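You operate a simulated robot arm through the tools that you are given. There is no shell and no other tool. Be economical: measure what you need, move in short steps, check, and stop when the job is done.

The job below is to be done with a simulated robot arm. You get a single attempt, and the scene is never put back.

TASK
Swap the brass hex spacer named on the job plate for the steel one.
Fine: turn its pocket to PICK; brass into the grey kit tray, steel into that pocket; then pocket 2 to PICK. Set down upright: what you pick out, steel hex spacer.

It is judged by the outcome, as a careful person would: the job done as asked, and still so three seconds after it is handed in. It fails if anything else is knocked over, pushed out of place, dropped, spilled or broken.

THE ROBOT
A 6-joint arm with a two-finger parallel gripper, fixed in place. Base frame: the origin is at the foot of the arm, x ahead of it, y to its left, z up; the work surface is at about z = 6. Readings come in mm, degrees, newtons and seconds.
With the tool pointing down near the work surface it reaches from about 140 to 580 mm from the base axis. Its first joint turns from -66.0 to 66.0 degrees. Payload 2.1 kg.
The tool frame sits at the grasp point between the pads (the TCP): z along the fingers, y along the line on which they close. The tips reach 30 mm beyond it. The gripper opens to 94 mm. The fingers are 28 mm wide and 10 mm thick; the gripper's body (50 by 96 mm) begins 55 mm behind the TCP.
Orientation is that of the tool frame in the base frame, as a unit quaternion [x, y, z, w]. With the fingers straight down and closing along the base's y, the tool's x points along the base's -x, its y along +y and its z along -z.

THE INTERFACE
- The arm moves only by the tool arm_command. Its argument "rows" is a list of rows, each a list of 6 numbers: the shift along the tool's x, y, z in mm, then the turn, a rotation vector about the tool's x, y, z in degrees. In form: [[tx, ty, tz, ax, ay, az], ...]. A call has 1 to 12 rows; each row is the pose to reach, as a shift and turn from the pose commanded when the call began, along the tool's axes at that moment. "claw" is the closure in counts, from 0 (fully open) to 255 (shut), set as the call begins (left out, the last holds). Each row takes 0.2 s and may step no farther than 50 mm and 8.6 degrees from the row before; otherwise, or with a gripper value out of range, the whole call is refused. Where a pose cannot be reached the arm comes as near as it can. A force on the tool above 40 N (or 10 N above the force at the start of the call, whichever is more), or a blocked arm, ends the call early, and 0.2 s more pass. The fingers move at their own pace (about 72 mm/s each) and stop on an object; they squeeze with about 42 N. The grip force told is the motor's: it shows also when the fingers shut on nothing. Time passes only in rows, and 0.2 s behind the last, so rows that repeat a pose let the fingers close. It gives the time, the measured TCP pose, the force on the tool (base axes), the opening and the grip force at its end, in the units of the frame above (readings bear some noise), with the torque about the TCP (base axes, N m) and any sound that the robot's microphone picked up.
- Cameras (640 x 400 px; columns grow to the right, rows downward): "scene" is fixed at [52.7, -365.7, 494.4]; the picture's right is [0.82, -0.57, 0.00], its down [-0.27, -0.39, -0.88] and it looks along [0.51, 0.72, -0.47] (base axes); focal length 214 px, centre (320, 200). "wrist" rides on the gripper at [76, 14, -103] in the tool frame; the picture's right is [-0.18, 0.98, 0.00], its down [-0.75, -0.14, -0.64] and it looks along [-0.63, -0.12, 0.77] (tool axes); focal length 243 px, centre (320, 200).
- snapshot(camera): a new picture of that camera. It takes no simulated time.
- measure_at(camera, pixels): for up to 12 pixels [column, row] of the newest picture of that camera ("zoom" is the newest enlarged one), the place [x, y, z] in the base frame of the surface seen there, good to about 2 mm. It takes no simulated time.
- zoom(camera, box): a new picture of the part [left, top, right, bottom] of that camera's present view, enlarged. It takes no simulated time.
- close_job(): hands the job in; it is judged then, once.

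Work in short steps. Measure before you move; look again where a grasp or a placing could have gone wrong, and mend it. You have 80 turns and 46 pictures in all, those below and enlarged ones among them. Open the gripper and draw the arm clear of the work before you hand the job in, unless the task says otherwise; then end with one line.

The tools are called after "Emit:" as name(argument=value, ...) on one line, values as JSON. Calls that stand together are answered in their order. arm_command: Moves the arm, as the interface text tells. Its arguments: {"type":"object","properties":{"rows":{"type":"array"},"claw":{"type":"number"}},"required":["rows"]} The other tools are called the same way: snapshot (camera) takes a picture; measure_at (camera, pixels) gives the place of the surface under pixels of a picture; zoom (camera, box) takes an enlarged picture of a part of a camera's view; close_job () hands the job in.

At the start:

```text
time: 0.0
eef_pos: [261.4, -89.8, 396.8]
orientation: [0.0, 1.0, 0.0, 0.001]
wrist_force: [0.1, -0.3, -0.6]
ft_torque: [0.02, 0.05, 0.02]
grip_width: 93.9
grasp_force: 0.0
```

scene: 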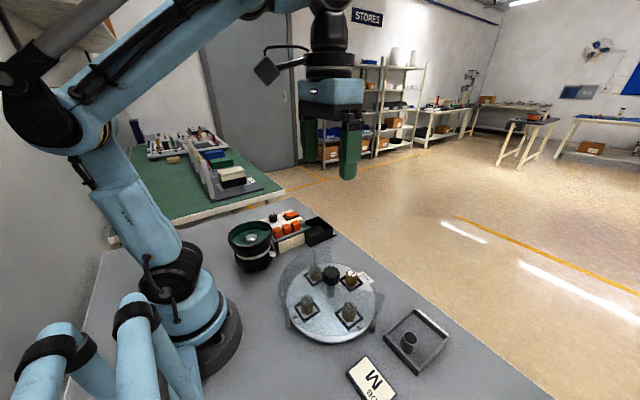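
wrist: 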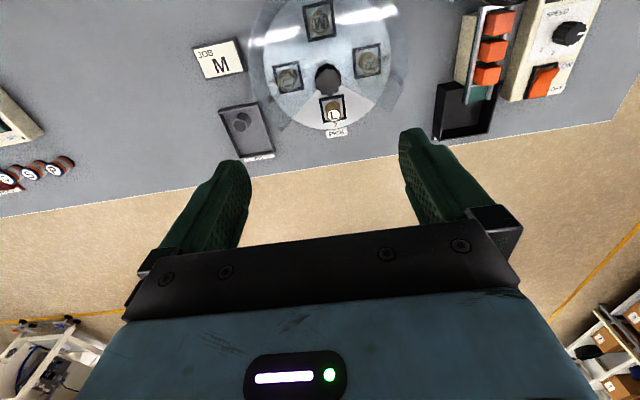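

The wrist view shows a rotary table around (328,75), with a PICK label near (336,131), a job plate "M" at (218,60) and a tray at (245,130). I'll zoom in on these for detail.

Emit:
zoom(camera="wrist", box=[180, 0, 440, 165])

Emit:
zoom(camera="scene", box=[220, 200, 460, 400])

Emit:
zoom(camera="wrist", box=[420, 0, 640, 150])

```text
2.42 times, centred on (310, 82) of wrist
```

zoom: 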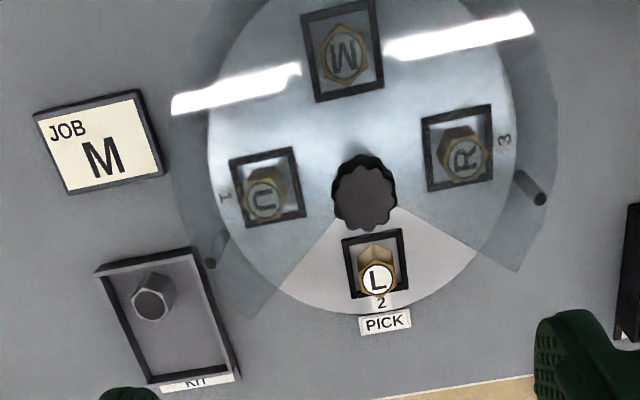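

```text
2.00 times, centred on (340, 300) of scene
```

zoom: 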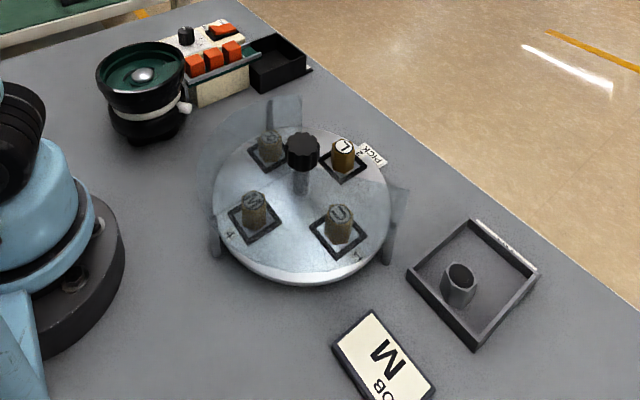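

```text
2.67 times, centred on (530, 75) of wrist
```

zoom: 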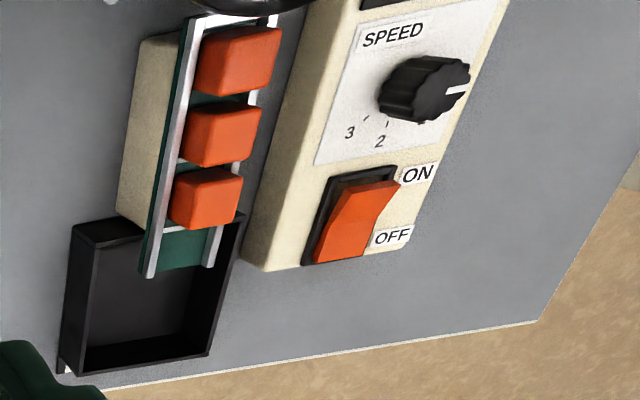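

Pocket 4, opposite PICK, holds the M spacer, and a fixed clear cover hides everything except the PICK sector. I'll measure the knob, the spacers, the tray and the disc.

Emit:
measure_at(camera="wrist", pixels=[[328.6, 76], [334, 115], [240, 120], [320, 22], [288, 77], [368, 62], [310, 118], [252, 145], [258, 125], [228, 118], [336, 132], [233, 107]])

Emit:
measure_at(camera="scene", pixels=[[332, 270], [332, 274], [351, 272], [409, 337], [344, 304], [313, 269], [409, 345], [425, 345], [370, 300], [361, 270], [409, 333], [404, 339]])

Emit:
zoom(camera="scene", box=[280, 240, 400, 340])

```text
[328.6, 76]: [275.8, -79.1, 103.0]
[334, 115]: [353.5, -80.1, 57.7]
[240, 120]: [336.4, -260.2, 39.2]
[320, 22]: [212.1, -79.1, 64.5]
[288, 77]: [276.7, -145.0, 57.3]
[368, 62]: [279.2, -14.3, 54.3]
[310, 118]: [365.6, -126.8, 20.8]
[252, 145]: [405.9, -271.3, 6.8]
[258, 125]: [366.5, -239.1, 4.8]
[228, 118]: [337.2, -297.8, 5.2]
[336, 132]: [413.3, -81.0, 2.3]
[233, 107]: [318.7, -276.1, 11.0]
```

```text
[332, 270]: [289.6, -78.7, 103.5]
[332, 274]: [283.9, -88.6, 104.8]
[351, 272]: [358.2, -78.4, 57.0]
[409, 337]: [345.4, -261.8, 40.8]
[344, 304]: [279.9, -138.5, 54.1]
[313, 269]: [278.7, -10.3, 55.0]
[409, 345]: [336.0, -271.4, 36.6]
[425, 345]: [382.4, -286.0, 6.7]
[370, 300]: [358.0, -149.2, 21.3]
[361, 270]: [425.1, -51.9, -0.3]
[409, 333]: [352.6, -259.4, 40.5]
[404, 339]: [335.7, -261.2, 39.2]
```

```text
4.00 times, centred on (340, 290) of scene
```

zoom: 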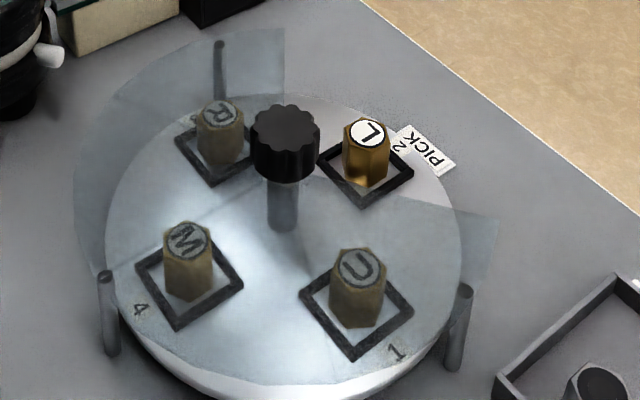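

The M spacer in pocket 4 is confirmed. Next I'll measure the knob's lower edge, the cover posts and corners, and the spacer sizes in this zoom.

Emit:
measure_at(camera="zoom", pixels=[[285, 132], [285, 175], [283, 215], [105, 273], [465, 290], [218, 44], [252, 135], [318, 135], [492, 240], [440, 250], [367, 132], [405, 175]])

Emit:
zoom(camera="scene", box=[370, 295, 460, 380])

```text
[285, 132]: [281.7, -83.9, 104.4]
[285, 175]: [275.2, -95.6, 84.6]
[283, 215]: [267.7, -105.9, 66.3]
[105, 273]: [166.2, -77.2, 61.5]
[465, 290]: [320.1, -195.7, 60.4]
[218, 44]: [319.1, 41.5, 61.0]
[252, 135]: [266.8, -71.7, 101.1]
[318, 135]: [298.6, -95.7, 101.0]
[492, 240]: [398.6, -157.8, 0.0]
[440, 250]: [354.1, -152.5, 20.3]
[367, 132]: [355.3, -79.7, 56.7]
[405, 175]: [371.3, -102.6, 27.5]
```

```text
4.71 times, centred on (415, 338) of scene
```

zoom: 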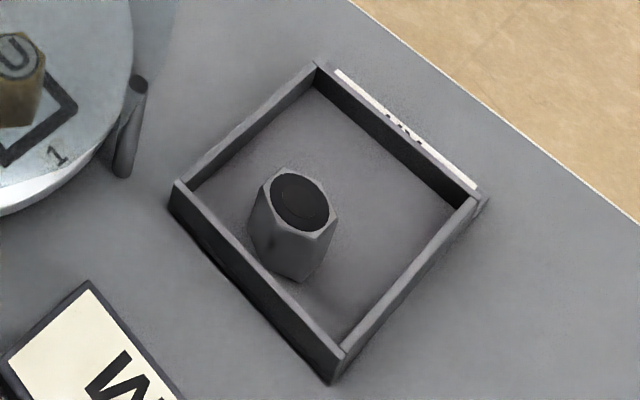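

The knob is about 40 mm across with its top at z 104, its underside near 84 and the cover near 62–66. I'll measure the tray corners and the steel spacer, and move above the knob while turning the tool toward one end of its range.

Emit:
measure_at(camera="zoom", pixels=[[318, 65], [178, 186], [340, 355], [478, 197], [320, 110], [298, 198], [268, 180], [330, 215], [300, 278], [380, 200], [340, 310], [285, 172]])

Emit:
arm_command(rows=[[-7, 4, 25, 0, 0, 8.5], [-14, 8, 60, 0, 0, 17], [-20, 11.3, 95, 0, 0, 25.5], [-23, 11.3, 130, 0, 0, 34], [-23, 11.3, 160, 0, 0, 42.5], [-23, 11.3, 190, 0, 0, 51], [-23, 11.3, 210, 0, 0, 59.5], [-23, 11.3, 220, 0, 0, 68], [-23, 11.3, 225, 0, 0, 76.5], [-23, 11.3, 225, 0, 0, 85], [-23, 11.3, 225, 0, 0, 90]], claw=0)

```text
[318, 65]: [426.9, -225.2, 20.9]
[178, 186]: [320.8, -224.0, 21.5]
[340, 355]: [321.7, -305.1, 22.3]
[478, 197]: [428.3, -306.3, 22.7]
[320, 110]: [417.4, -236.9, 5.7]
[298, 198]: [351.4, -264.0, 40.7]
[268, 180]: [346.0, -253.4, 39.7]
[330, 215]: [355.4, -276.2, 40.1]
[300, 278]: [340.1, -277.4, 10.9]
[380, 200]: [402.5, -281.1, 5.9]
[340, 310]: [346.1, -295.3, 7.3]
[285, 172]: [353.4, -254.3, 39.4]
```

```text
time: 2.4
eef_pos: [284.5, -77.1, 172.1]
orientation: [0.708, 0.707, 0.001, 0.001]
wrist_force: [0.2, -0.9, -0.7]
ft_torque: [0.0, -0.03, 0.02]
grip_width: 93.8
grasp_force: 0.1
```

Holding at z 172 over the knob, turned 90°. I'll check the centring with the wrist camera.

Emit:
snapshot(camera="wrist")

```text
38 pictures are left
```

wrist: 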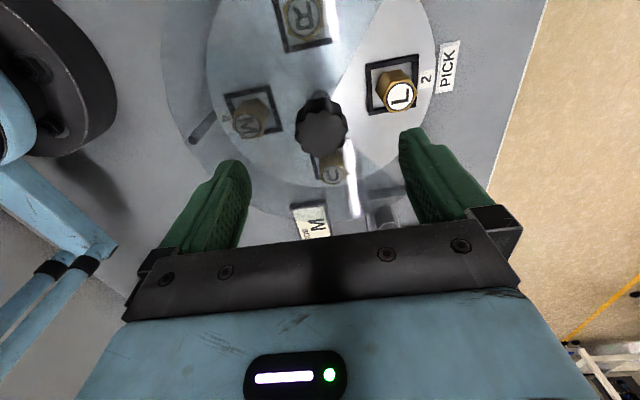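

The knob top sits between the fingers at about (321,120). I'll measure its edges to get the centre.

Emit:
measure_at(camera="wrist", pixels=[[298, 125], [345, 125], [321, 114], [321, 134], [320, 124], [400, 95], [335, 177], [250, 122]])

```text
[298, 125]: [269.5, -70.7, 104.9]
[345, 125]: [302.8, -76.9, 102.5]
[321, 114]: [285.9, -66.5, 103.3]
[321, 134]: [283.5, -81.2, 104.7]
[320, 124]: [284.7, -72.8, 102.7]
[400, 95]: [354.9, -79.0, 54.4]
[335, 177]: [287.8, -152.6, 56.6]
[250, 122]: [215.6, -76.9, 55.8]
```

The knob centre is about (285.5, -78). I'll descend so the tips reach z≈83 and close on the knob.

Emit:
arm_command(rows=[[0, 1, 25, 0, 0, 0], [0, 1, 45, 0, 0, 0], [0, 1, 58, 0, 0, 0]])

Emit:
arm_command(rows=[[0, 0, 0, 0, 0, 0], [0, 0, 0, 0, 0, 0], [0, 0, 0, 0, 0, 0]], claw=255)

```text
time: 3.2
eef_pos: [286.1, -76.7, 113.8]
orientation: [0.707, 0.707, 0.001, 0.0]
wrist_force: [0.4, 0.5, 0.2]
ft_torque: [0.02, 0.0, -0.01]
grip_width: 94.1
grasp_force: 0.1
```

```text
time: 4.0
eef_pos: [285.5, -76.5, 114.8]
orientation: [0.707, 0.707, 0.001, 0.001]
wrist_force: [7.8, -0.7, -10.4]
ft_torque: [0.15, 0.4, -0.02]
grip_width: 41.5
grasp_force: 44.8
```

The knob is gripped at 41.5 mm. I'll turn it a little first to check the response.

Emit:
arm_command(rows=[[0, -0.5, 0, 0, 0, -6], [0, -0.5, 0, 0, 0, -12], [0, -0.5, 0, 0, 0, -18]])

Emit:
zoom(camera="scene", box=[260, 220, 420, 360])

```text
time: 4.8
eef_pos: [283.8, -78.8, 114.8]
orientation: [0.587, 0.81, -0.001, -0.001]
wrist_force: [-9.0, -9.3, 15.4]
ft_torque: [1.05, 0.17, -0.04]
grip_width: 41.5
grasp_force: 45.0
```

```text
2.86 times, centred on (340, 290) of scene
```

zoom: 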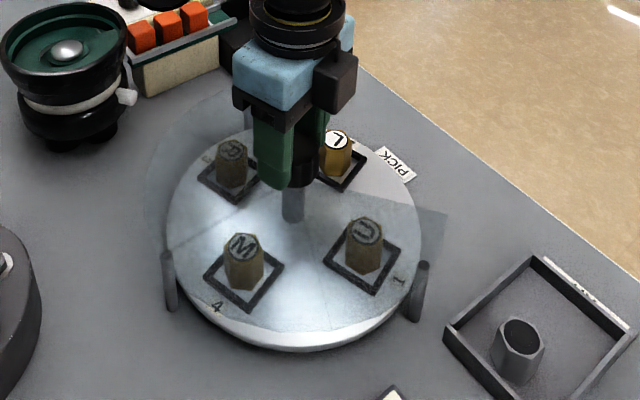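

The table follows the turn, now about 18° round. I'll continue to roughly 90°.

Emit:
arm_command(rows=[[0, 0, 0, 0, 0, -8], [0, 0, 0, 0, 0, -16], [0, 0, 0, 0, 0, -24], [0, 0, 0, 0, 0, -32], [0, 0, 0, 0, 0, -40], [0, 0, 0, 0, 0, -48], [0, 0, 0, 0, 0, -56], [0, 0, 0, 0, 0, -64], [0, 0, 0, 0, 0, -72]])

```text
time: 5.5
eef_pos: [284.0, -77.6, 115.6]
orientation: [0.445, 0.896, -0.002, -0.001]
wrist_force: [-2.6, -1.3, 4.7]
ft_torque: [0.16, -0.63, -0.01]
grip_width: 41.5
grasp_force: 44.9
stopped in row 3: the force on the tool passed its limit (the readings are from after the stop); the commanded pose is now the measured one
```

It stopped at about 37° on the force limit, and the forces have relaxed since. I'll continue with smaller steps.

Emit:
arm_command(rows=[[0, 0, 0, 0, 0, -4], [0, 0, 0, 0, 0, -8], [0, 0, 0, 0, 0, -12], [0, 0, 0, 0, 0, -16], [0, 0, 0, 0, 0, -20], [0, 0, 0, 0, 0, -24]])

```text
time: 6.8
eef_pos: [282.6, -79.0, 114.5]
orientation: [0.28, 0.96, -0.004, -0.001]
wrist_force: [-3.3, -1.4, 5.4]
ft_torque: [0.24, -0.57, -0.02]
grip_width: 41.6
grasp_force: 44.4
stopped in row 6: the force on the tool passed its limit (the readings are from after the stop); the commanded pose is now the measured one
```

The grip centre seems offset from the table axis by about 3 mm, because the pose drifts as it turns. I'll release, recentre near (285.5, -80), and grip again.

Emit:
arm_command(rows=[[0, 0, 0, 0, 0, 0], [0, 0, 0, 0, 0, 0], [-3, 0.7, 0, 0, 0, 0], [-3, 0.7, 0, 0, 0, 0]], claw=90)

Emit:
zoom(camera="scene", box=[260, 220, 420, 360])

```text
time: 7.8
eef_pos: [287.4, -80.1, 113.3]
orientation: [0.281, 0.96, -0.003, -0.001]
wrist_force: [0.1, 1.2, -0.5]
ft_torque: [0.0, 0.01, 0.01]
grip_width: 60.9
grasp_force: 0.1
```

```text
2.86 times, centred on (340, 290) of scene
```

zoom: 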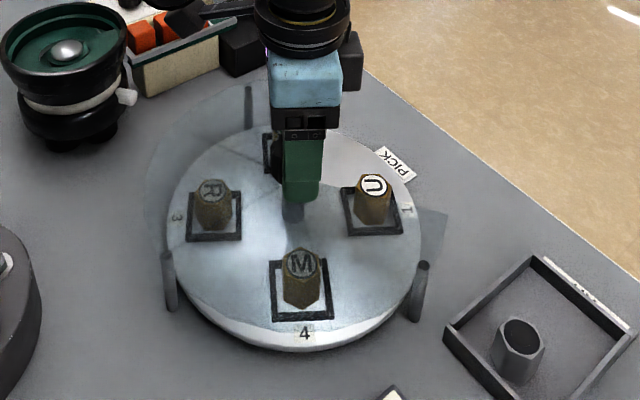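

The table has turned without trouble. I'll measure the U and R tops, since their midpoint gives the axis.

Emit:
measure_at(camera="zoom", pixels=[[374, 184], [212, 188], [301, 262], [374, 188], [212, 192], [296, 165], [306, 192]])

```text
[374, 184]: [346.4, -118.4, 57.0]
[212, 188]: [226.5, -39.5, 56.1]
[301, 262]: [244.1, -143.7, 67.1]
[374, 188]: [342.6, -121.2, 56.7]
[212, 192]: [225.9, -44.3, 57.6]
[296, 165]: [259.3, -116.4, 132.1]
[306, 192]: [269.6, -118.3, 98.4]
```

The axis is near (285.5, -80). I'll nudge the tool there and grip.

Emit:
arm_command(rows=[[1, -0.6, 0, 0, 0, 0], [1, -0.6, 0, 0, 0, 0], [1, -0.6, 0, 0, 0, 0]], claw=255)

Emit:
arm_command(rows=[[0, 0, 0, 0, 0, -5], [0, 0, 0, 0, 0, -10], [0, 0, 0, 0, 0, -15], [0, 0, 0, 0, 0, -20], [0, 0, 0, 0, 0, -25], [0, 0, 0, 0, 0, -30]])

```text
time: 8.6
eef_pos: [284.6, -80.5, 114.4]
orientation: [0.281, 0.96, -0.004, -0.001]
wrist_force: [1.7, -16.7, -11.7]
ft_torque: [0.36, -0.45, 0.02]
grip_width: 41.6
grasp_force: 45.0
```

```text
time: 10.0
eef_pos: [285.0, -80.3, 115.3]
orientation: [0.022, 1.0, -0.002, 0.0]
wrist_force: [14.2, -8.2, -24.0]
ft_torque: [0.28, -1.27, 0.06]
grip_width: 41.5
grasp_force: 45.0
```

The turn is at about 87°. There is some vertical load, so I'll ease up 1.5 mm and keep turning.

Emit:
arm_command(rows=[[0, 0, -1.5, 0, 0, 0], [0, 0, -1.5, 0, 0, -5], [0, 0, -1.5, 0, 0, -10], [0, 0, -1.5, 0, 0, -15], [0, 0, -1.5, 0, 0, -20], [0, 0, -1.5, 0, 0, -25], [0, 0, -1.5, 0, 0, -30]])

```text
time: 11.6
eef_pos: [285.7, -82.2, 114.9]
orientation: [-0.237, 0.971, -0.003, -0.003]
wrist_force: [1.0, -16.2, 0.9]
ft_torque: [0.18, -0.16, -0.75]
grip_width: 41.7
grasp_force: 44.5
```

Now at about 117°. I'll continue.

Emit:
arm_command(rows=[[0, 0, 0, 0, 0, -5], [0, 0, 0, 0, 0, -10], [0, 0, 0, 0, 0, -15], [0, 0, 0, 0, 0, -20], [0, 0, 0, 0, 0, -25], [0, 0, 0, 0, 0, -30]])

Emit:
zoom(camera="scene", box=[260, 220, 420, 360])

```text
time: 13.0
eef_pos: [283.7, -80.7, 115.4]
orientation: [-0.481, 0.877, -0.003, -0.004]
wrist_force: [14.8, -21.3, -3.6]
ft_torque: [0.12, 0.05, -0.54]
grip_width: 41.6
grasp_force: 45.1
```

```text
2.86 times, centred on (340, 290) of scene
```

zoom: 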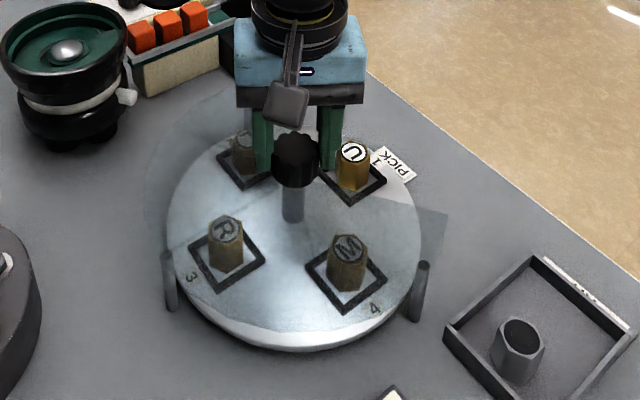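

The tool has turned 147° but the table only about 95–100°, so the grip is slipping against something. I'll measure how far the table really went.

Emit:
measure_at(camera="zoom", pixels=[[348, 243], [225, 224], [353, 152], [240, 148], [375, 308], [192, 278], [443, 215], [295, 205]])

Emit:
snapshot(camera="wrist")

```text
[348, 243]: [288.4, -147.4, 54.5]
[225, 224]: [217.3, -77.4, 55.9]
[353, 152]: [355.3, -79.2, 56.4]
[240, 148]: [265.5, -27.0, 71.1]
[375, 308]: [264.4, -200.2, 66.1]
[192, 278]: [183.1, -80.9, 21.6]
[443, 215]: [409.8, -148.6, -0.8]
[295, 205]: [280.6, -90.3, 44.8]
```

```text
34 pictures are left
```

wrist: 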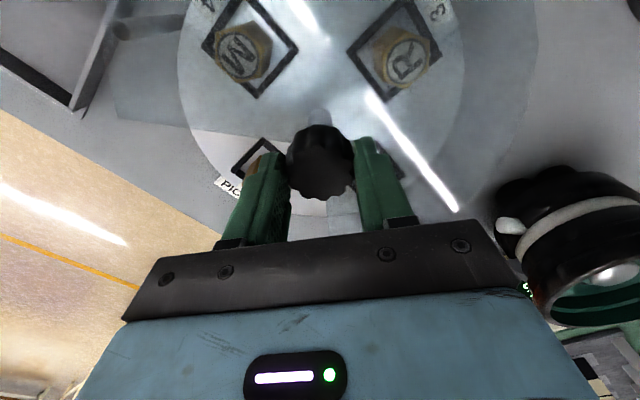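

The table sits exactly at the 90° detent: U at (355,-79) and R at (217,-77), so the axis is about (286,-78.5). I was off-centre, which weakened the grip. I'll release and unwind the tool by 50°.

Emit:
arm_command(rows=[[0, 0, 0, 0, 0, 0], [0, 0, 0, 0, 0, 0], [0, 0, 0, 0, 0, 8], [0, 0, 0, 0, 0, 16], [0, 0, 0, 0, 0, 24], [0, 0, 0, 0, 0, 32], [0, 0, 0, 0, 0, 40], [0, 0, 0, 0, 0, 48], [0, 0, 0, 0, 0, 56], [0, 0, 0, 0, 0, 58], [0, 0, 0, 0, 0, 58]], claw=60)

```text
time: 15.4
eef_pos: [285.0, -79.3, 116.9]
orientation: [0.007, 1.0, -0.003, -0.003]
wrist_force: [0.6, 0.6, 0.1]
ft_torque: [-0.01, 0.05, 0.01]
grip_width: 71.9
grasp_force: 0.1
```

The tool is at neutral yaw and free at (285,-79.3,116.9). I'll centre it, lower 3.5 mm, regrip and read the forces.

Emit:
arm_command(rows=[[-1, 0.6, 3.5, 0, 0, 0], [-1, 0.6, 3.5, 0, 0, 0]])

Emit:
arm_command(rows=[[0, 0, 0, 0, 0, 0], [0, 0, 0, 0, 0, 0], [0, 0, 0, 0, 0, 0]], claw=255)

```text
time: 16.0
eef_pos: [286.2, -77.1, 113.0]
orientation: [0.006, 1.0, -0.003, -0.002]
wrist_force: [0.8, 0.1, 0.8]
ft_torque: [0.02, 0.02, -0.02]
grip_width: 71.9
grasp_force: 0.1
```

```text
time: 16.8
eef_pos: [286.9, -79.2, 111.5]
orientation: [0.006, 1.0, -0.004, -0.002]
wrist_force: [0.5, -16.8, -6.9]
ft_torque: [0.39, -0.11, 0.01]
grip_width: 41.5
grasp_force: 45.2
```

Sideways force is -17 N in y, so I'll shift 1.5 mm to −y to relieve it, then turn 15°.

Emit:
arm_command(rows=[[0, -1.5, 0, 0, 0, 0], [0, -1.5, 0, 0, 0, -3], [0, -1.5, 0, 0, 0, -6], [0, -1.5, 0, 0, 0, -9], [0, -1.5, 0, 0, 0, -12], [0, -1.5, 0, 0, 0, -15]])

Emit:
snapshot(camera="wrist")

```text
time: 18.2
eef_pos: [287.3, -79.7, 112.5]
orientation: [-0.125, 0.992, -0.001, -0.003]
wrist_force: [1.4, 10.0, -1.0]
ft_torque: [0.35, -0.11, -1.24]
grip_width: 40.9
grasp_force: 44.8
```

```text
33 pictures are left
```

wrist: 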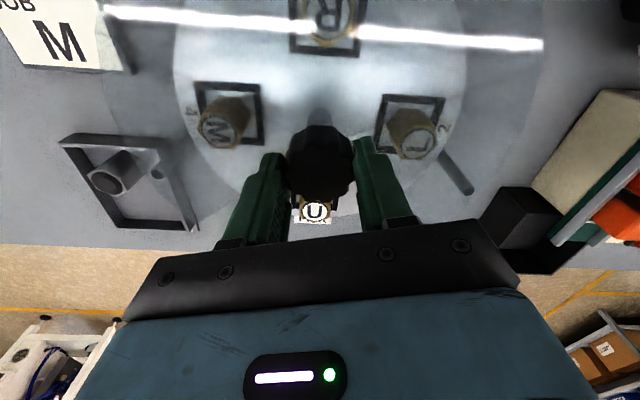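

Torque rose to -1.24 Nm. I'll check in the scene view whether the table moved.

Emit:
zoom(camera="scene", box=[260, 220, 420, 360])

```text
2.86 times, centred on (340, 290) of scene
```

zoom: 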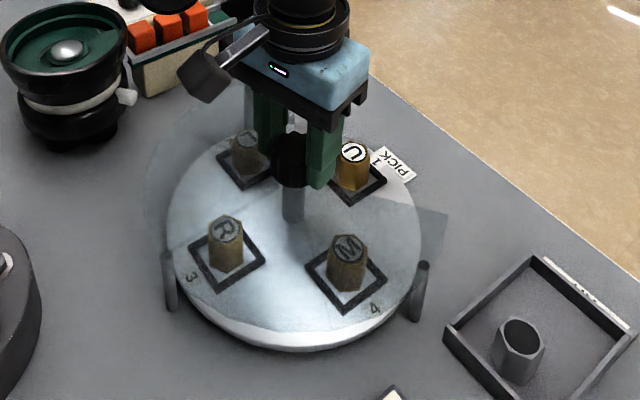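

The table hasn't moved, so this looks like a hard end stop or a stiff detent at 90°. I'll test turning the other way, clockwise.

Emit:
arm_command(rows=[[0, 0, 0, 0, 0, 5], [0, 0, 0, 0, 0, 10], [0, 0, 0, 0, 0, 15], [0, 0, 0, 0, 0, 20], [0, 0, 0, 0, 0, 25], [0, 0, 0, 0, 0, 30], [0, 0, 0, 0, 0, 35]])

Emit:
zoom(camera="scene", box=[260, 220, 420, 360])

```text
time: 19.8
eef_pos: [286.1, -80.0, 111.1]
orientation: [0.18, 0.984, -0.003, -0.002]
wrist_force: [10.0, 2.4, -36.2]
ft_torque: [0.61, -0.63, -0.01]
grip_width: 40.7
grasp_force: 45.1
```

```text
2.86 times, centred on (340, 290) of scene
```

zoom: 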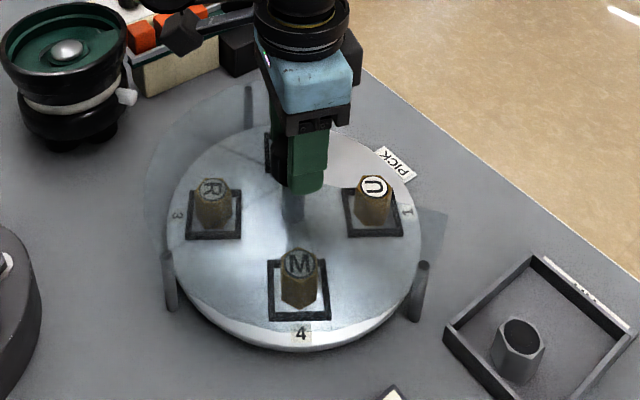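

It turns freely clockwise, so the counter-clockwise side has a stop and I need about 237° clockwise. I'll release and unwind the tool to about −75°.

Emit:
arm_command(rows=[[0, 0, 0, 0, 0, 0], [0, 0, 0, 0, 0, -8.5], [0, 0, 0, 0, 0, -17], [0, 0, 0, 0, 0, -25.5], [0, 0, 0, 0, 0, -34], [0, 0, 0, 0, 0, -42.5], [0, 0, 0, 0, 0, -51], [0, 0, 0, 0, 0, -59.5], [0, 0, 0, 0, 0, -68], [0, 0, 0, 0, 0, -76.5], [0, 0, 0, 0, 0, -85], [0, 0, 0, 0, 0, -93]], claw=60)

```text
time: 22.4
eef_pos: [286.6, -79.9, 114.0]
orientation: [-0.591, 0.807, 0.0, -0.005]
wrist_force: [0.0, -0.1, 0.1]
ft_torque: [0.0, 0.02, 0.02]
grip_width: 71.9
grasp_force: 0.1
```

Free at (286.6, −79.9, 114) with yaw about −72°. I'll grip and check the residual load.

Emit:
arm_command(rows=[[0, 0, 0, 0, 0, 0], [0, 0, 0, 0, 0, 0], [0, 0, 0, 0, 0, 0]], claw=255)

Emit:
arm_command(rows=[[0, 0, 0, 0, 0, 6], [0, 0, 0, 0, 0, 12], [0, 0, 0, 0, 0, 18], [0, 0, 0, 0, 0, 24], [0, 0, 0, 0, 0, 30], [0, 0, 0, 0, 0, 36], [0, 0, 0, 0, 0, 42], [0, 0, 0, 0, 0, 48]])

```text
time: 23.2
eef_pos: [284.6, -79.8, 111.4]
orientation: [-0.591, 0.807, 0.0, -0.004]
wrist_force: [-17.4, 6.1, 5.5]
ft_torque: [-0.12, -0.2, 0.03]
grip_width: 41.7
grasp_force: 45.5
```

```text
time: 25.0
eef_pos: [285.7, -80.2, 113.0]
orientation: [-0.21, 0.978, -0.001, -0.005]
wrist_force: [-19.6, 12.1, -20.2]
ft_torque: [0.11, -0.73, -0.02]
grip_width: 41.5
grasp_force: 45.0
```

Now turned 48° of this stroke. I'll relieve the side and vertical loads slightly and continue.

Emit:
arm_command(rows=[[0.8, 1, -1, 0, 0, 0], [0.8, 1, -1, 0, 0, 6], [0.8, 1, -1, 0, 0, 12], [0.8, 1, -1, 0, 0, 18], [0.8, 1, -1, 0, 0, 24], [0.8, 1, -1, 0, 0, 30], [0.8, 1, -1, 0, 0, 36], [0.8, 1, -1, 0, 0, 42], [0.8, 1, -1, 0, 0, 48]])

```text
time: 27.0
eef_pos: [285.6, -80.7, 113.8]
orientation: [0.206, 0.979, -0.002, -0.002]
wrist_force: [6.8, 11.4, -8.2]
ft_torque: [0.09, -1.35, 0.02]
grip_width: 41.7
grasp_force: 45.1
```

Good: yaw is +24° and 96° done in this stroke. I'll continue another 60°.

Emit:
arm_command(rows=[[0, 0, 0, 0, 0, 6], [0, 0, 0, 0, 0, 12], [0, 0, 0, 0, 0, 18], [0, 0, 0, 0, 0, 24], [0, 0, 0, 0, 0, 30], [0, 0, 0, 0, 0, 36], [0, 0, 0, 0, 0, 42], [0, 0, 0, 0, 0, 48], [0, 0, 0, 0, 0, 54], [0, 0, 0, 0, 0, 60]])

Emit:
zoom(camera="scene", box=[260, 220, 420, 360])

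```text
time: 29.2
eef_pos: [284.2, -78.6, 113.2]
orientation: [0.669, 0.744, -0.004, 0.001]
wrist_force: [9.7, -7.5, 32.7]
ft_torque: [-0.79, -0.89, 0.03]
grip_width: 41.2
grasp_force: 44.8
```

```text
2.86 times, centred on (340, 290) of scene
```

zoom: 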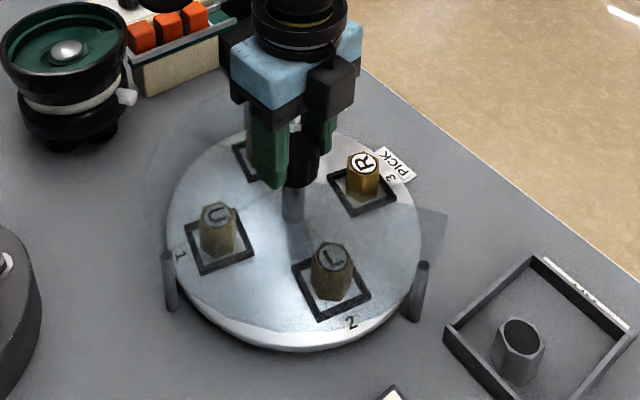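

R has just passed PICK, with about 80° left. I'll release, unwind 94°, and grip again.

Emit:
arm_command(rows=[[0, 0, 0, 0, 0, 0], [0, 0, 0, 0, 0, -8.5], [0, 0, 0, 0, 0, -17], [0, 0, 0, 0, 0, -25.5], [0, 0, 0, 0, 0, -34], [0, 0, 0, 0, 0, -42.5], [0, 0, 0, 0, 0, -51], [0, 0, 0, 0, 0, -59.5], [0, 0, 0, 0, 0, -68], [0, 0, 0, 0, 0, -76.5], [0, 0, 0, 0, 0, -85], [0, 0, 0, 0, 0, -93]], claw=60)

Emit:
arm_command(rows=[[0, 0, 0, 0, 0, 0], [0, 0, 0, 0, 0, 0], [0, 0, 0, 0, 0, 0]], claw=255)

Emit:
zoom(camera="scene", box=[260, 220, 420, 360])

```text
time: 31.8
eef_pos: [284.0, -79.1, 115.0]
orientation: [-0.084, 0.996, -0.002, -0.004]
wrist_force: [0.4, -0.7, -0.2]
ft_torque: [0.03, 0.02, 0.01]
grip_width: 71.9
grasp_force: 0.1
```

```text
time: 32.6
eef_pos: [285.0, -79.8, 114.1]
orientation: [-0.082, 0.997, -0.002, -0.004]
wrist_force: [0.3, -2.0, 2.2]
ft_torque: [0.51, 0.1, 0.06]
grip_width: 41.1
grasp_force: 44.7
```

```text
2.86 times, centred on (340, 290) of scene
```

zoom: 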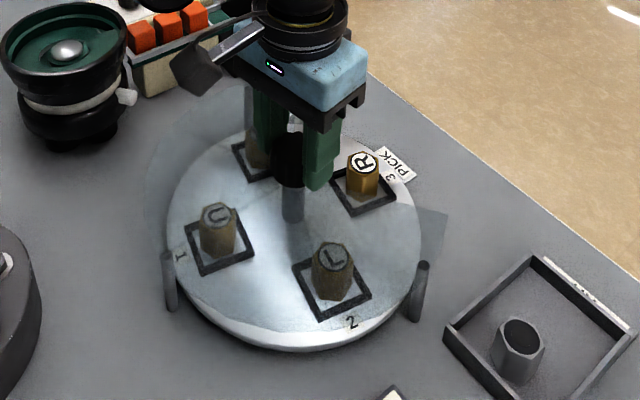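

Well centred this time. I'll measure the exact table angle from R, U and L.

Emit:
measure_at(camera="zoom", pixels=[[363, 162], [216, 213], [333, 252], [352, 322], [181, 256]])

```text
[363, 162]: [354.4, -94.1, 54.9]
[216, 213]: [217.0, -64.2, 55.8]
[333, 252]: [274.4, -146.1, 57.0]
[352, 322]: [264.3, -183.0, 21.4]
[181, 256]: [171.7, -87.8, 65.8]
```

R is 12° past PICK, so about 78° remain. I'll turn 74° and check.

Emit:
arm_command(rows=[[0, 0, 0, 0, 0, 7], [0, 0, 0, 0, 0, 14], [0, 0, 0, 0, 0, 21], [0, 0, 0, 0, 0, 28], [0, 0, 0, 0, 0, 35], [0, 0, 0, 0, 0, 42], [0, 0, 0, 0, 0, 49], [0, 0, 0, 0, 0, 56], [0, 0, 0, 0, 0, 63], [0, 0, 0, 0, 0, 70], [0, 0, 0, 0, 0, 74], [0, 0, 0, 0, 0, 74]])

Emit:
zoom(camera="scene", box=[260, 220, 420, 360])

```text
time: 35.2
eef_pos: [284.2, -79.8, 114.1]
orientation: [0.535, 0.845, -0.003, -0.001]
wrist_force: [-7.5, 4.2, 37.8]
ft_torque: [0.34, -0.39, -0.07]
grip_width: 41.4
grasp_force: 45.2
```

```text
2.86 times, centred on (340, 290) of scene
```

zoom: 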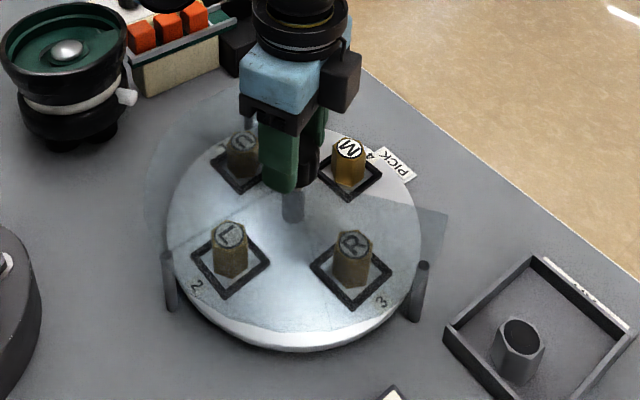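

Emit:
measure_at(camera="zoom", pixels=[[348, 149], [229, 233], [353, 242], [241, 140]])

```text
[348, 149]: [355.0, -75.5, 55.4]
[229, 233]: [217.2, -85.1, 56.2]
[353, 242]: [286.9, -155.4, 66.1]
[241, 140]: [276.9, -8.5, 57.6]
```

M's line sits at +4°, so I'll ease the tool and turn the last 4° clockwise.

Emit:
arm_command(rows=[[0, 0, -0.7, 0, 0, 0], [0, 0, -0.7, 0, 0, 2], [0, 0, -0.7, 0, 0, 4], [0, 0, -0.7, 0, 0, 4]])

Emit:
arm_command(rows=[[0, 0, 0, 0, 0, 0], [0, 0, 0, 0, 0, 0], [0, 0, -45, 0, 0, 0], [0, 0, -90, 0, 0, -8], [0, 0, -90, 0, 0, -16], [0, 0, -90, 0, 0, -24], [0, 0, -90, 0, 0, -32], [0, 0, -90, 0, 0, -40], [0, 0, -90, 0, 0, -48], [0, 0, -90, 0, 0, -56], [0, 0, -90, 0, 0, -64], [0, 0, -90, 0, 0, -68.7]], claw=60)

Emit:
zoom(camera="scene", box=[260, 220, 420, 360])

Emit:
snapshot(camera="wrist")

```text
time: 36.2
eef_pos: [284.9, -78.8, 112.8]
orientation: [0.563, 0.826, -0.003, 0.0]
wrist_force: [0.4, 8.2, -20.7]
ft_torque: [1.08, -0.67, -0.07]
grip_width: 41.4
grasp_force: 44.8
```

```text
time: 38.8
eef_pos: [284.6, -80.7, 204.4]
orientation: [-0.001, 1.0, -0.002, -0.004]
wrist_force: [0.2, 0.0, -0.4]
ft_torque: [0.03, -0.02, 0.01]
grip_width: 72.2
grasp_force: 0.0
```

```text
2.86 times, centred on (340, 290) of scene
```

zoom: 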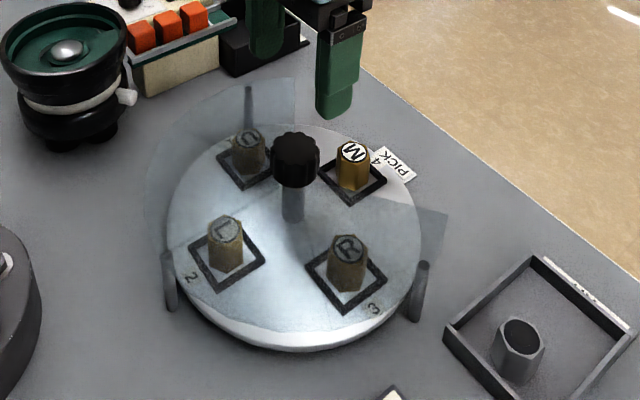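

```text
26 pictures are left
```

wrist: 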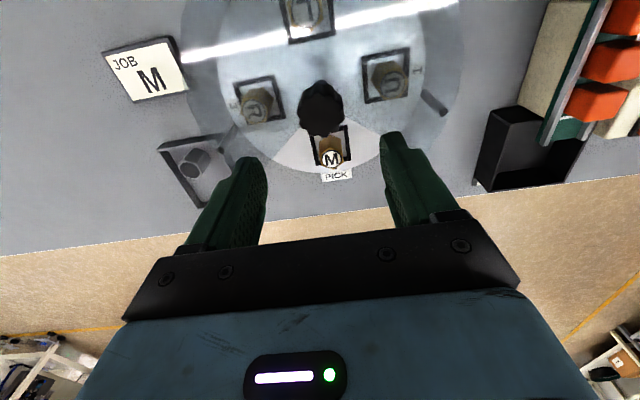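

M is at PICK. I'll zoom in for its hex orientation and position.

Emit:
zoom(camera="wrist", box=[290, 110, 370, 190])

Emit:
measure_at(camera="zoom", pixels=[[320, 200]])

Emit:
measure_at(camera="scene", pixels=[[351, 273], [350, 279], [351, 284], [306, 306], [317, 271]])

```text
5.00 times, centred on (330, 150) of wrist
```

zoom: 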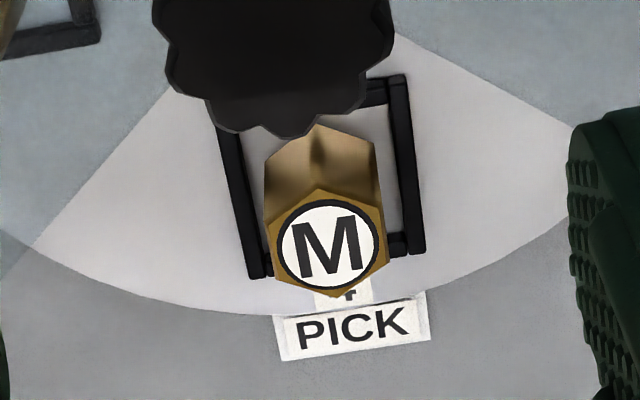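

```text
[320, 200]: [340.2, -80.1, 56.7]
```

```text
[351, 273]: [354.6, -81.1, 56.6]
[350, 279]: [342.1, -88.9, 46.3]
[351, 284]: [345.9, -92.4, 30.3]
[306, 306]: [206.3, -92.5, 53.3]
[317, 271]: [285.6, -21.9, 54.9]
```

The hex flats face ±y, lined up with the pocket frame, which suits closing along y. I'll measure its top centre, edges and frame, and the tray with its steel spacer.

Emit:
measure_at(camera="zoom", pixels=[[318, 198], [340, 290], [272, 245], [380, 240], [327, 243], [407, 160], [240, 200], [255, 268], [415, 245], [200, 230], [430, 300], [500, 200]])

Emit:
zoom(camera="wrist", box=[150, 120, 250, 210])

```text
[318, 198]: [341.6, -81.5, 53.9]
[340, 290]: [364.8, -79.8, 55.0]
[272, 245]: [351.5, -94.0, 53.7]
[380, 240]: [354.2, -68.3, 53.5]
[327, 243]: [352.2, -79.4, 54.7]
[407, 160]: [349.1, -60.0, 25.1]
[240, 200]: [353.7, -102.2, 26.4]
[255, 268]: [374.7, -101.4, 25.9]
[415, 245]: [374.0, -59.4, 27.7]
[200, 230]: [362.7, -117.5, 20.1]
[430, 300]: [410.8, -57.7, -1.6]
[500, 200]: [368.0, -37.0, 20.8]
```

```text
4.44 times, centred on (200, 165) of wrist
```

zoom: 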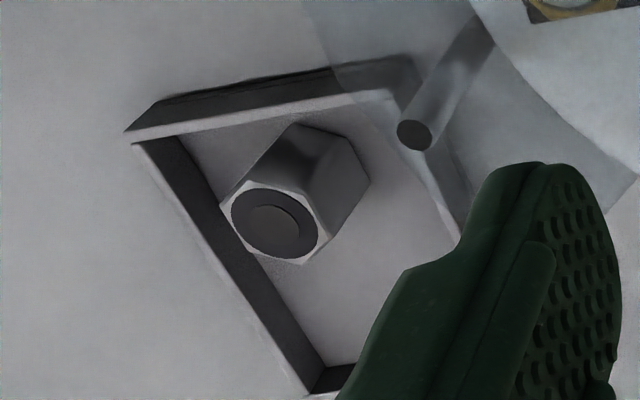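

The spacer is at about (353, -80.5), 25 mm across flats, top z 56, inside a frame with its top at z 27. I'll grip above the frame with the tips at 31 and the fingers opened to about 50 mm. First I move above it and straighten the slight tilt.

Emit:
arm_command(rows=[[-34, 0.3, 0, -0.2, -0.4, 0], [-68, 0.3, 0, -0.2, -0.4, 0], [-68, 0.3, 60, -0.2, -0.4, 0], [-68, 0.3, 95, -0.2, -0.4, 0], [-68, 0.3, 95, -0.2, -0.4, 0]], claw=120)

```text
refused: row 3 steps farther than a row can; nothing moved
```

Row 3's step was too long; I'll split it.

Emit:
arm_command(rows=[[-34, 0.3, 0, -0.2, -0.4, 0], [-68, 0.3, 0, -0.2, -0.4, 0], [-68, 0.3, 35, -0.2, -0.4, 0], [-68, 0.3, 70, -0.2, -0.4, 0], [-68, 0.3, 95, -0.2, -0.4, 0], [-68, 0.3, 95, -0.2, -0.4, 0]], claw=120)

Emit:
snapshot(camera="wrist")

```text
time: 40.2
eef_pos: [353.4, -77.8, 109.9]
orientation: [-0.001, 1.0, -0.001, 0.001]
wrist_force: [-0.3, 0.0, -0.8]
ft_torque: [-0.01, 0.0, 0.01]
grip_width: 49.9
grasp_force: 0.0
```

```text
23 pictures are left
```

wrist: 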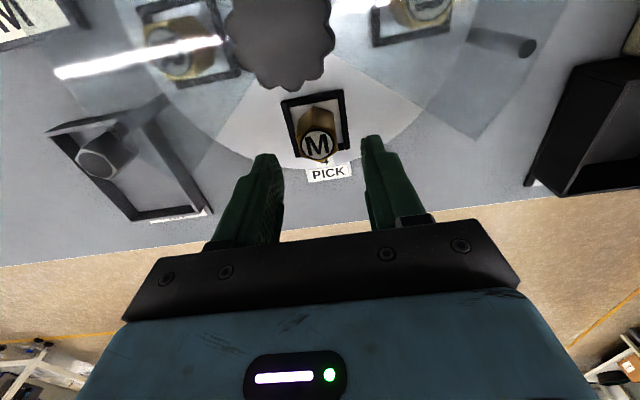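

The spacer lies between the fingers at (317,145). I'll descend to TCP z≈61 and close.

Emit:
arm_command(rows=[[0, -1, 20, 0, 0, 0], [0, -1, 40, 0, 0, 0], [0, -1, 48, 0, 0, 0], [0, -1, 48, 0, 0, 0]])

Emit:
zoom(camera="wrist", box=[220, 60, 420, 220])

```text
time: 41.2
eef_pos: [351.4, -81.6, 60.7]
orientation: [-0.001, 1.0, -0.001, 0.0]
wrist_force: [0.0, -1.2, 0.0]
ft_torque: [0.01, 0.02, -0.03]
grip_width: 49.6
grasp_force: 0.1
```

```text
2.50 times, centred on (320, 140) of wrist
```

zoom: 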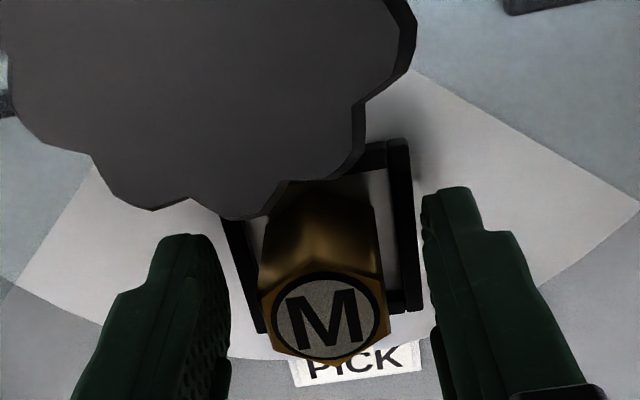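

The spacer is centred between the fingers. I'll close on it.

Emit:
arm_command(rows=[[0, 0, 0, 0, 0, 0], [0, 0, 0, 0, 0, 0], [0, 0, 0, 0, 0, 0]], claw=255)

Emit:
arm_command(rows=[[0, 0, -15, 0, 0, 0], [0, 0, -40, 0, 0, 0], [0, 0, -70, 0, 0, 0], [0, 0, -100, 0, 0, 0]])

Emit:
snapshot(camera="scene")

```text
time: 42.0
eef_pos: [351.9, -81.0, 61.8]
orientation: [-0.001, 1.0, -0.001, 0.0]
wrist_force: [0.3, 0.8, -0.1]
ft_torque: [0.02, 0.04, -0.03]
grip_width: 27.3
grasp_force: 41.6
```

```text
time: 43.0
eef_pos: [352.7, -77.1, 160.3]
orientation: [-0.001, 1.0, -0.001, 0.0]
wrist_force: [0.0, 0.0, -1.7]
ft_torque: [-0.01, 0.03, 0.02]
grip_width: 27.5
grasp_force: 42.0
```

```text
21 pictures are left
```

scene: 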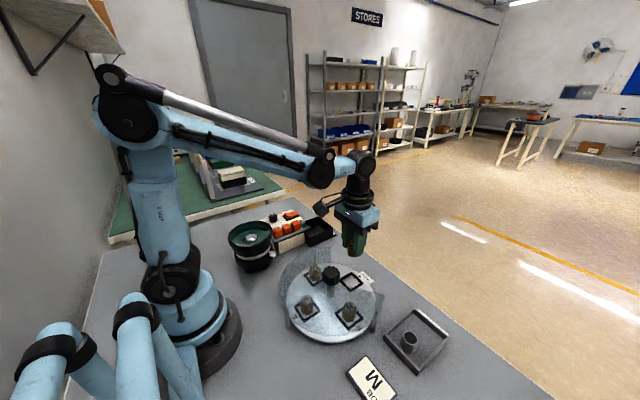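

The brass spacer is lifted out at a width of 27.4 mm and the pocket is empty. I'll carry it above the free end of the tray at about (400,-265).

Emit:
arm_command(rows=[[-10, -37, 0, 0, 0, 0], [-20, -74, 0, 0, 0, 0], [-30, -111, 0, 0, 0, 0], [-40, -148, 0, 0, 0, 0], [-48, -185, 0, 0, 0, 0], [-48, -185, 40, 0, 0, 0], [-48, -185, 60, 0, 0, 0], [-48, -185, 60, 0, 0, 0]])

Emit:
snapshot(camera="wrist")

Emit:
zoom(camera="scene", box=[350, 250, 470, 390])

```text
time: 44.8
eef_pos: [398.7, -267.1, 100.8]
orientation: [-0.001, 1.0, -0.001, 0.0]
wrist_force: [-0.8, -0.2, -1.5]
ft_torque: [-0.02, 0.01, 0.0]
grip_width: 27.2
grasp_force: 42.0
```

```text
20 pictures are left
```

wrist: 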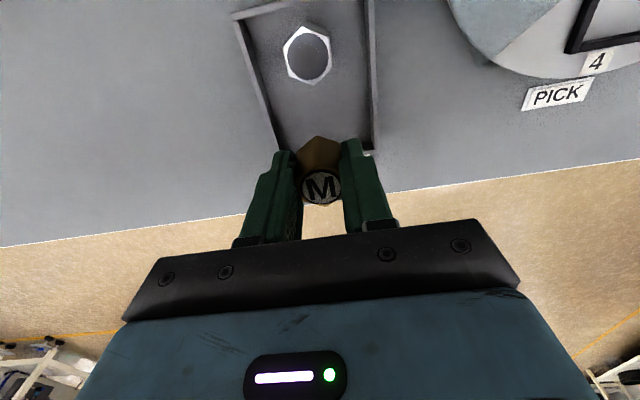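

```text
2.86 times, centred on (410, 320) of scene
```

zoom: 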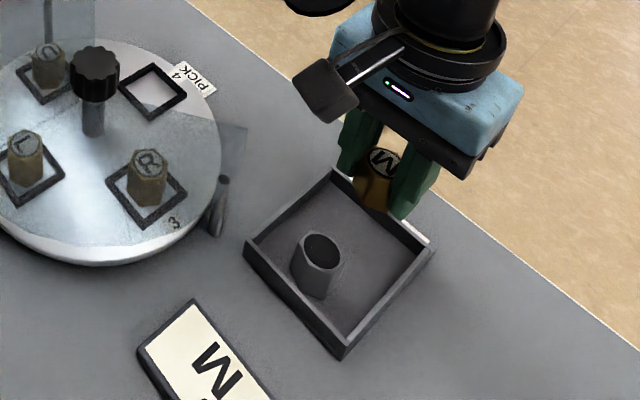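

The brass is above the tray's outer end and the steel is clearly visible at (307,55). I'll measure the steel hex vertices and the tray interior walls.

Emit:
measure_at(camera="wrist", pixels=[[301, 29], [328, 43], [331, 68], [314, 83], [290, 70], [286, 45], [308, 56], [369, 130], [277, 140], [345, 90], [300, 100], [366, 60]])

Emit:
zoom(camera="wrist", box=[260, 10, 360, 100])

```text
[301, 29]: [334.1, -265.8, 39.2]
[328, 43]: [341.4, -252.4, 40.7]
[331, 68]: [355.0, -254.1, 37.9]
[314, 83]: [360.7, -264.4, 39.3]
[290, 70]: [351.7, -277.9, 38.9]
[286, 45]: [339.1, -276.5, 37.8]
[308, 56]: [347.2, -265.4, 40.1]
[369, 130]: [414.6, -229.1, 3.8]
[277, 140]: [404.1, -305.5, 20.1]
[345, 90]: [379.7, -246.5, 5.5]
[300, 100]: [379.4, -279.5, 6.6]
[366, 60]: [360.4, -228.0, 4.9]
```

```text
4.44 times, centred on (310, 55) of wrist
```

zoom: 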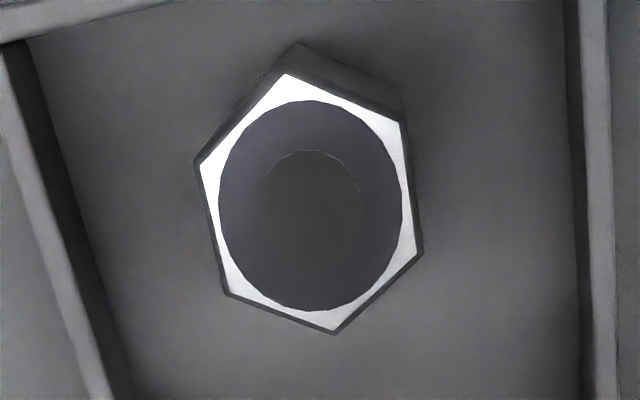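

The steel is at (347.3,-265.3), its flats turned about −6.5°. Now I'll lower the brass to just above the floor.

Emit:
arm_command(rows=[[0, 1, 20, 0, 0, 0], [0, 1, 40, 0, 0, 0], [0, 1, 50, 0, 0, 0], [0, 1, 51.5, 0, 0, 0]])

Emit:
arm_command(rows=[[0, 0, 1, 0, 0, 0], [0, 0, 2, 0, 0, 0], [0, 0, 2, 0, 0, 0]])

```text
time: 45.8
eef_pos: [400.6, -263.7, 49.1]
orientation: [-0.001, 1.0, -0.001, 0.0]
wrist_force: [0.1, -0.3, -1.5]
ft_torque: [-0.01, 0.02, -0.02]
grip_width: 27.5
grasp_force: 41.7
```

```text
time: 46.6
eef_pos: [400.1, -265.0, 49.1]
orientation: [-0.001, 1.0, 0.0, 0.0]
wrist_force: [-0.5, 0.0, -1.4]
ft_torque: [0.0, 0.0, 0.0]
grip_width: 27.3
grasp_force: 41.8
```

No contact yet (Fz unchanged). I'll take small steps down until contact.

Emit:
arm_command(rows=[[0, 0, 0.7, 0, 0, 0], [0, 0, 1.4, 0, 0, 0]])

Emit:
zoom(camera="scene", box=[380, 280, 460, 370])

```text
time: 47.2
eef_pos: [398.8, -265.5, 45.5]
orientation: [-0.001, 1.0, -0.001, 0.0]
wrist_force: [-0.9, -0.9, -2.0]
ft_torque: [0.01, -0.01, -0.01]
grip_width: 27.3
grasp_force: 42.1
```

```text
4.44 times, centred on (420, 325) of scene
```

zoom: 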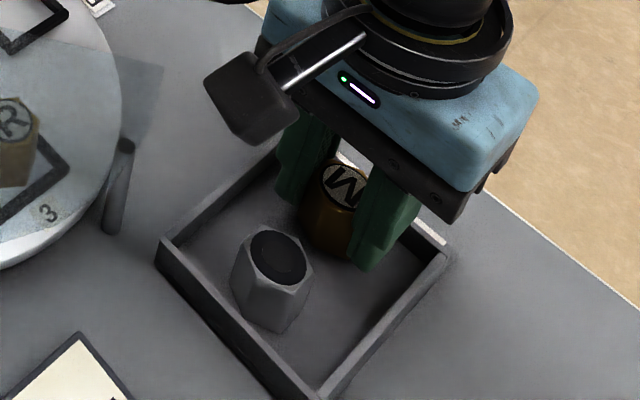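

Still no contact. I'll go down a little more.

Emit:
arm_command(rows=[[0, 0, 0.6, 0, 0, 0], [0, 0, 1.2, 0, 0, 0], [0, 0, 1.2, 0, 0, 0]])

```text
time: 48.0
eef_pos: [399.5, -264.8, 45.7]
orientation: [-0.001, 1.0, 0.0, 0.0]
wrist_force: [-3.3, -0.4, 31.1]
ft_torque: [0.04, -0.07, -0.01]
grip_width: 27.2
grasp_force: 42.2
```

Firm contact with the floor. I'll ease off a touch, open slightly and lift away.

Emit:
arm_command(rows=[[0, 0, -0.6, 0, 0, 0], [0, 0, -0.6, 0, 0, 0]])

Emit:
arm_command(rows=[[0, 0, 0, 0, 0, 0], [0, 0, 0, 0, 0, 0], [0, 0, -15, 0, 0, 0], [0, 0, -50, 0, 0, 0], [10, 0, -75, 0, 0, 0]], claw=140)

Emit:
zoom(camera="scene", box=[380, 280, 460, 370])

```text
time: 48.6
eef_pos: [399.5, -265.2, 45.3]
orientation: [-0.001, 1.0, -0.001, 0.0]
wrist_force: [-1.0, -3.3, 32.3]
ft_torque: [0.07, -0.04, -0.01]
grip_width: 27.5
grasp_force: 41.9
```

```text
time: 49.8
eef_pos: [391.0, -265.0, 121.3]
orientation: [-0.001, 1.0, 0.0, -0.001]
wrist_force: [-0.2, 0.5, 1.3]
ft_torque: [0.03, -0.02, 0.0]
grip_width: 42.7
grasp_force: 0.0
```

```text
4.44 times, centred on (420, 325) of scene
```

zoom: 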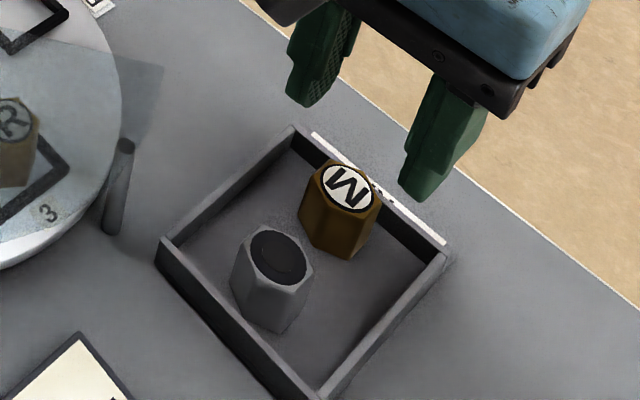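

The brass stands upright in the tray. Next I move above the steel at (347.3,-265.3), turn +6.5° to match its flats, and check.

Emit:
arm_command(rows=[[20, 0, 0, 0, 0, 3], [43, 0, 0, 0, 0, 6.5], [43, 0, 25, 0, 0, 6.5], [43, 0, 38, 0, 0, 6.5], [43, 0, 38, 0, 0, 6.5]], claw=125)

Emit:
zoom(camera="wrist", box=[220, 60, 420, 220])

```text
time: 51.0
eef_pos: [346.1, -265.8, 82.9]
orientation: [0.056, 0.998, -0.001, 0.0]
wrist_force: [-0.2, -0.2, 0.0]
ft_torque: [0.01, 0.02, 0.0]
grip_width: 47.7
grasp_force: 0.1
```

```text
2.50 times, centred on (320, 140) of wrist
```

zoom: 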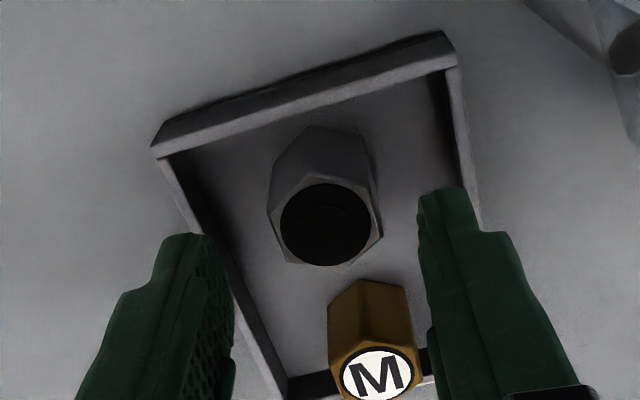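

Aligned and centred. I'll descend to z≈46 and close.

Emit:
arm_command(rows=[[-1, 0, 18, 0, 0, 0], [-1, 0, 32, 0, 0, 0], [-1, 0, 36.5, 0, 0, 0], [-1, 0, 36.5, 0, 0, 0]])

Emit:
arm_command(rows=[[0, 0, 0, 0, 0, 0], [0, 0, 0, 0, 0, 0], [0, 0, 0, 0, 0, 0]], claw=255)

```text
time: 52.0
eef_pos: [349.3, -267.6, 45.5]
orientation: [0.056, 0.998, -0.001, 0.0]
wrist_force: [-0.6, -0.8, -1.0]
ft_torque: [-0.02, -0.02, 0.01]
grip_width: 47.9
grasp_force: 0.1
```

```text
time: 52.8
eef_pos: [347.3, -266.5, 45.8]
orientation: [0.056, 0.998, -0.001, 0.001]
wrist_force: [0.1, -0.7, -0.6]
ft_torque: [0.0, 0.0, -0.03]
grip_width: 27.4
grasp_force: 42.1
```

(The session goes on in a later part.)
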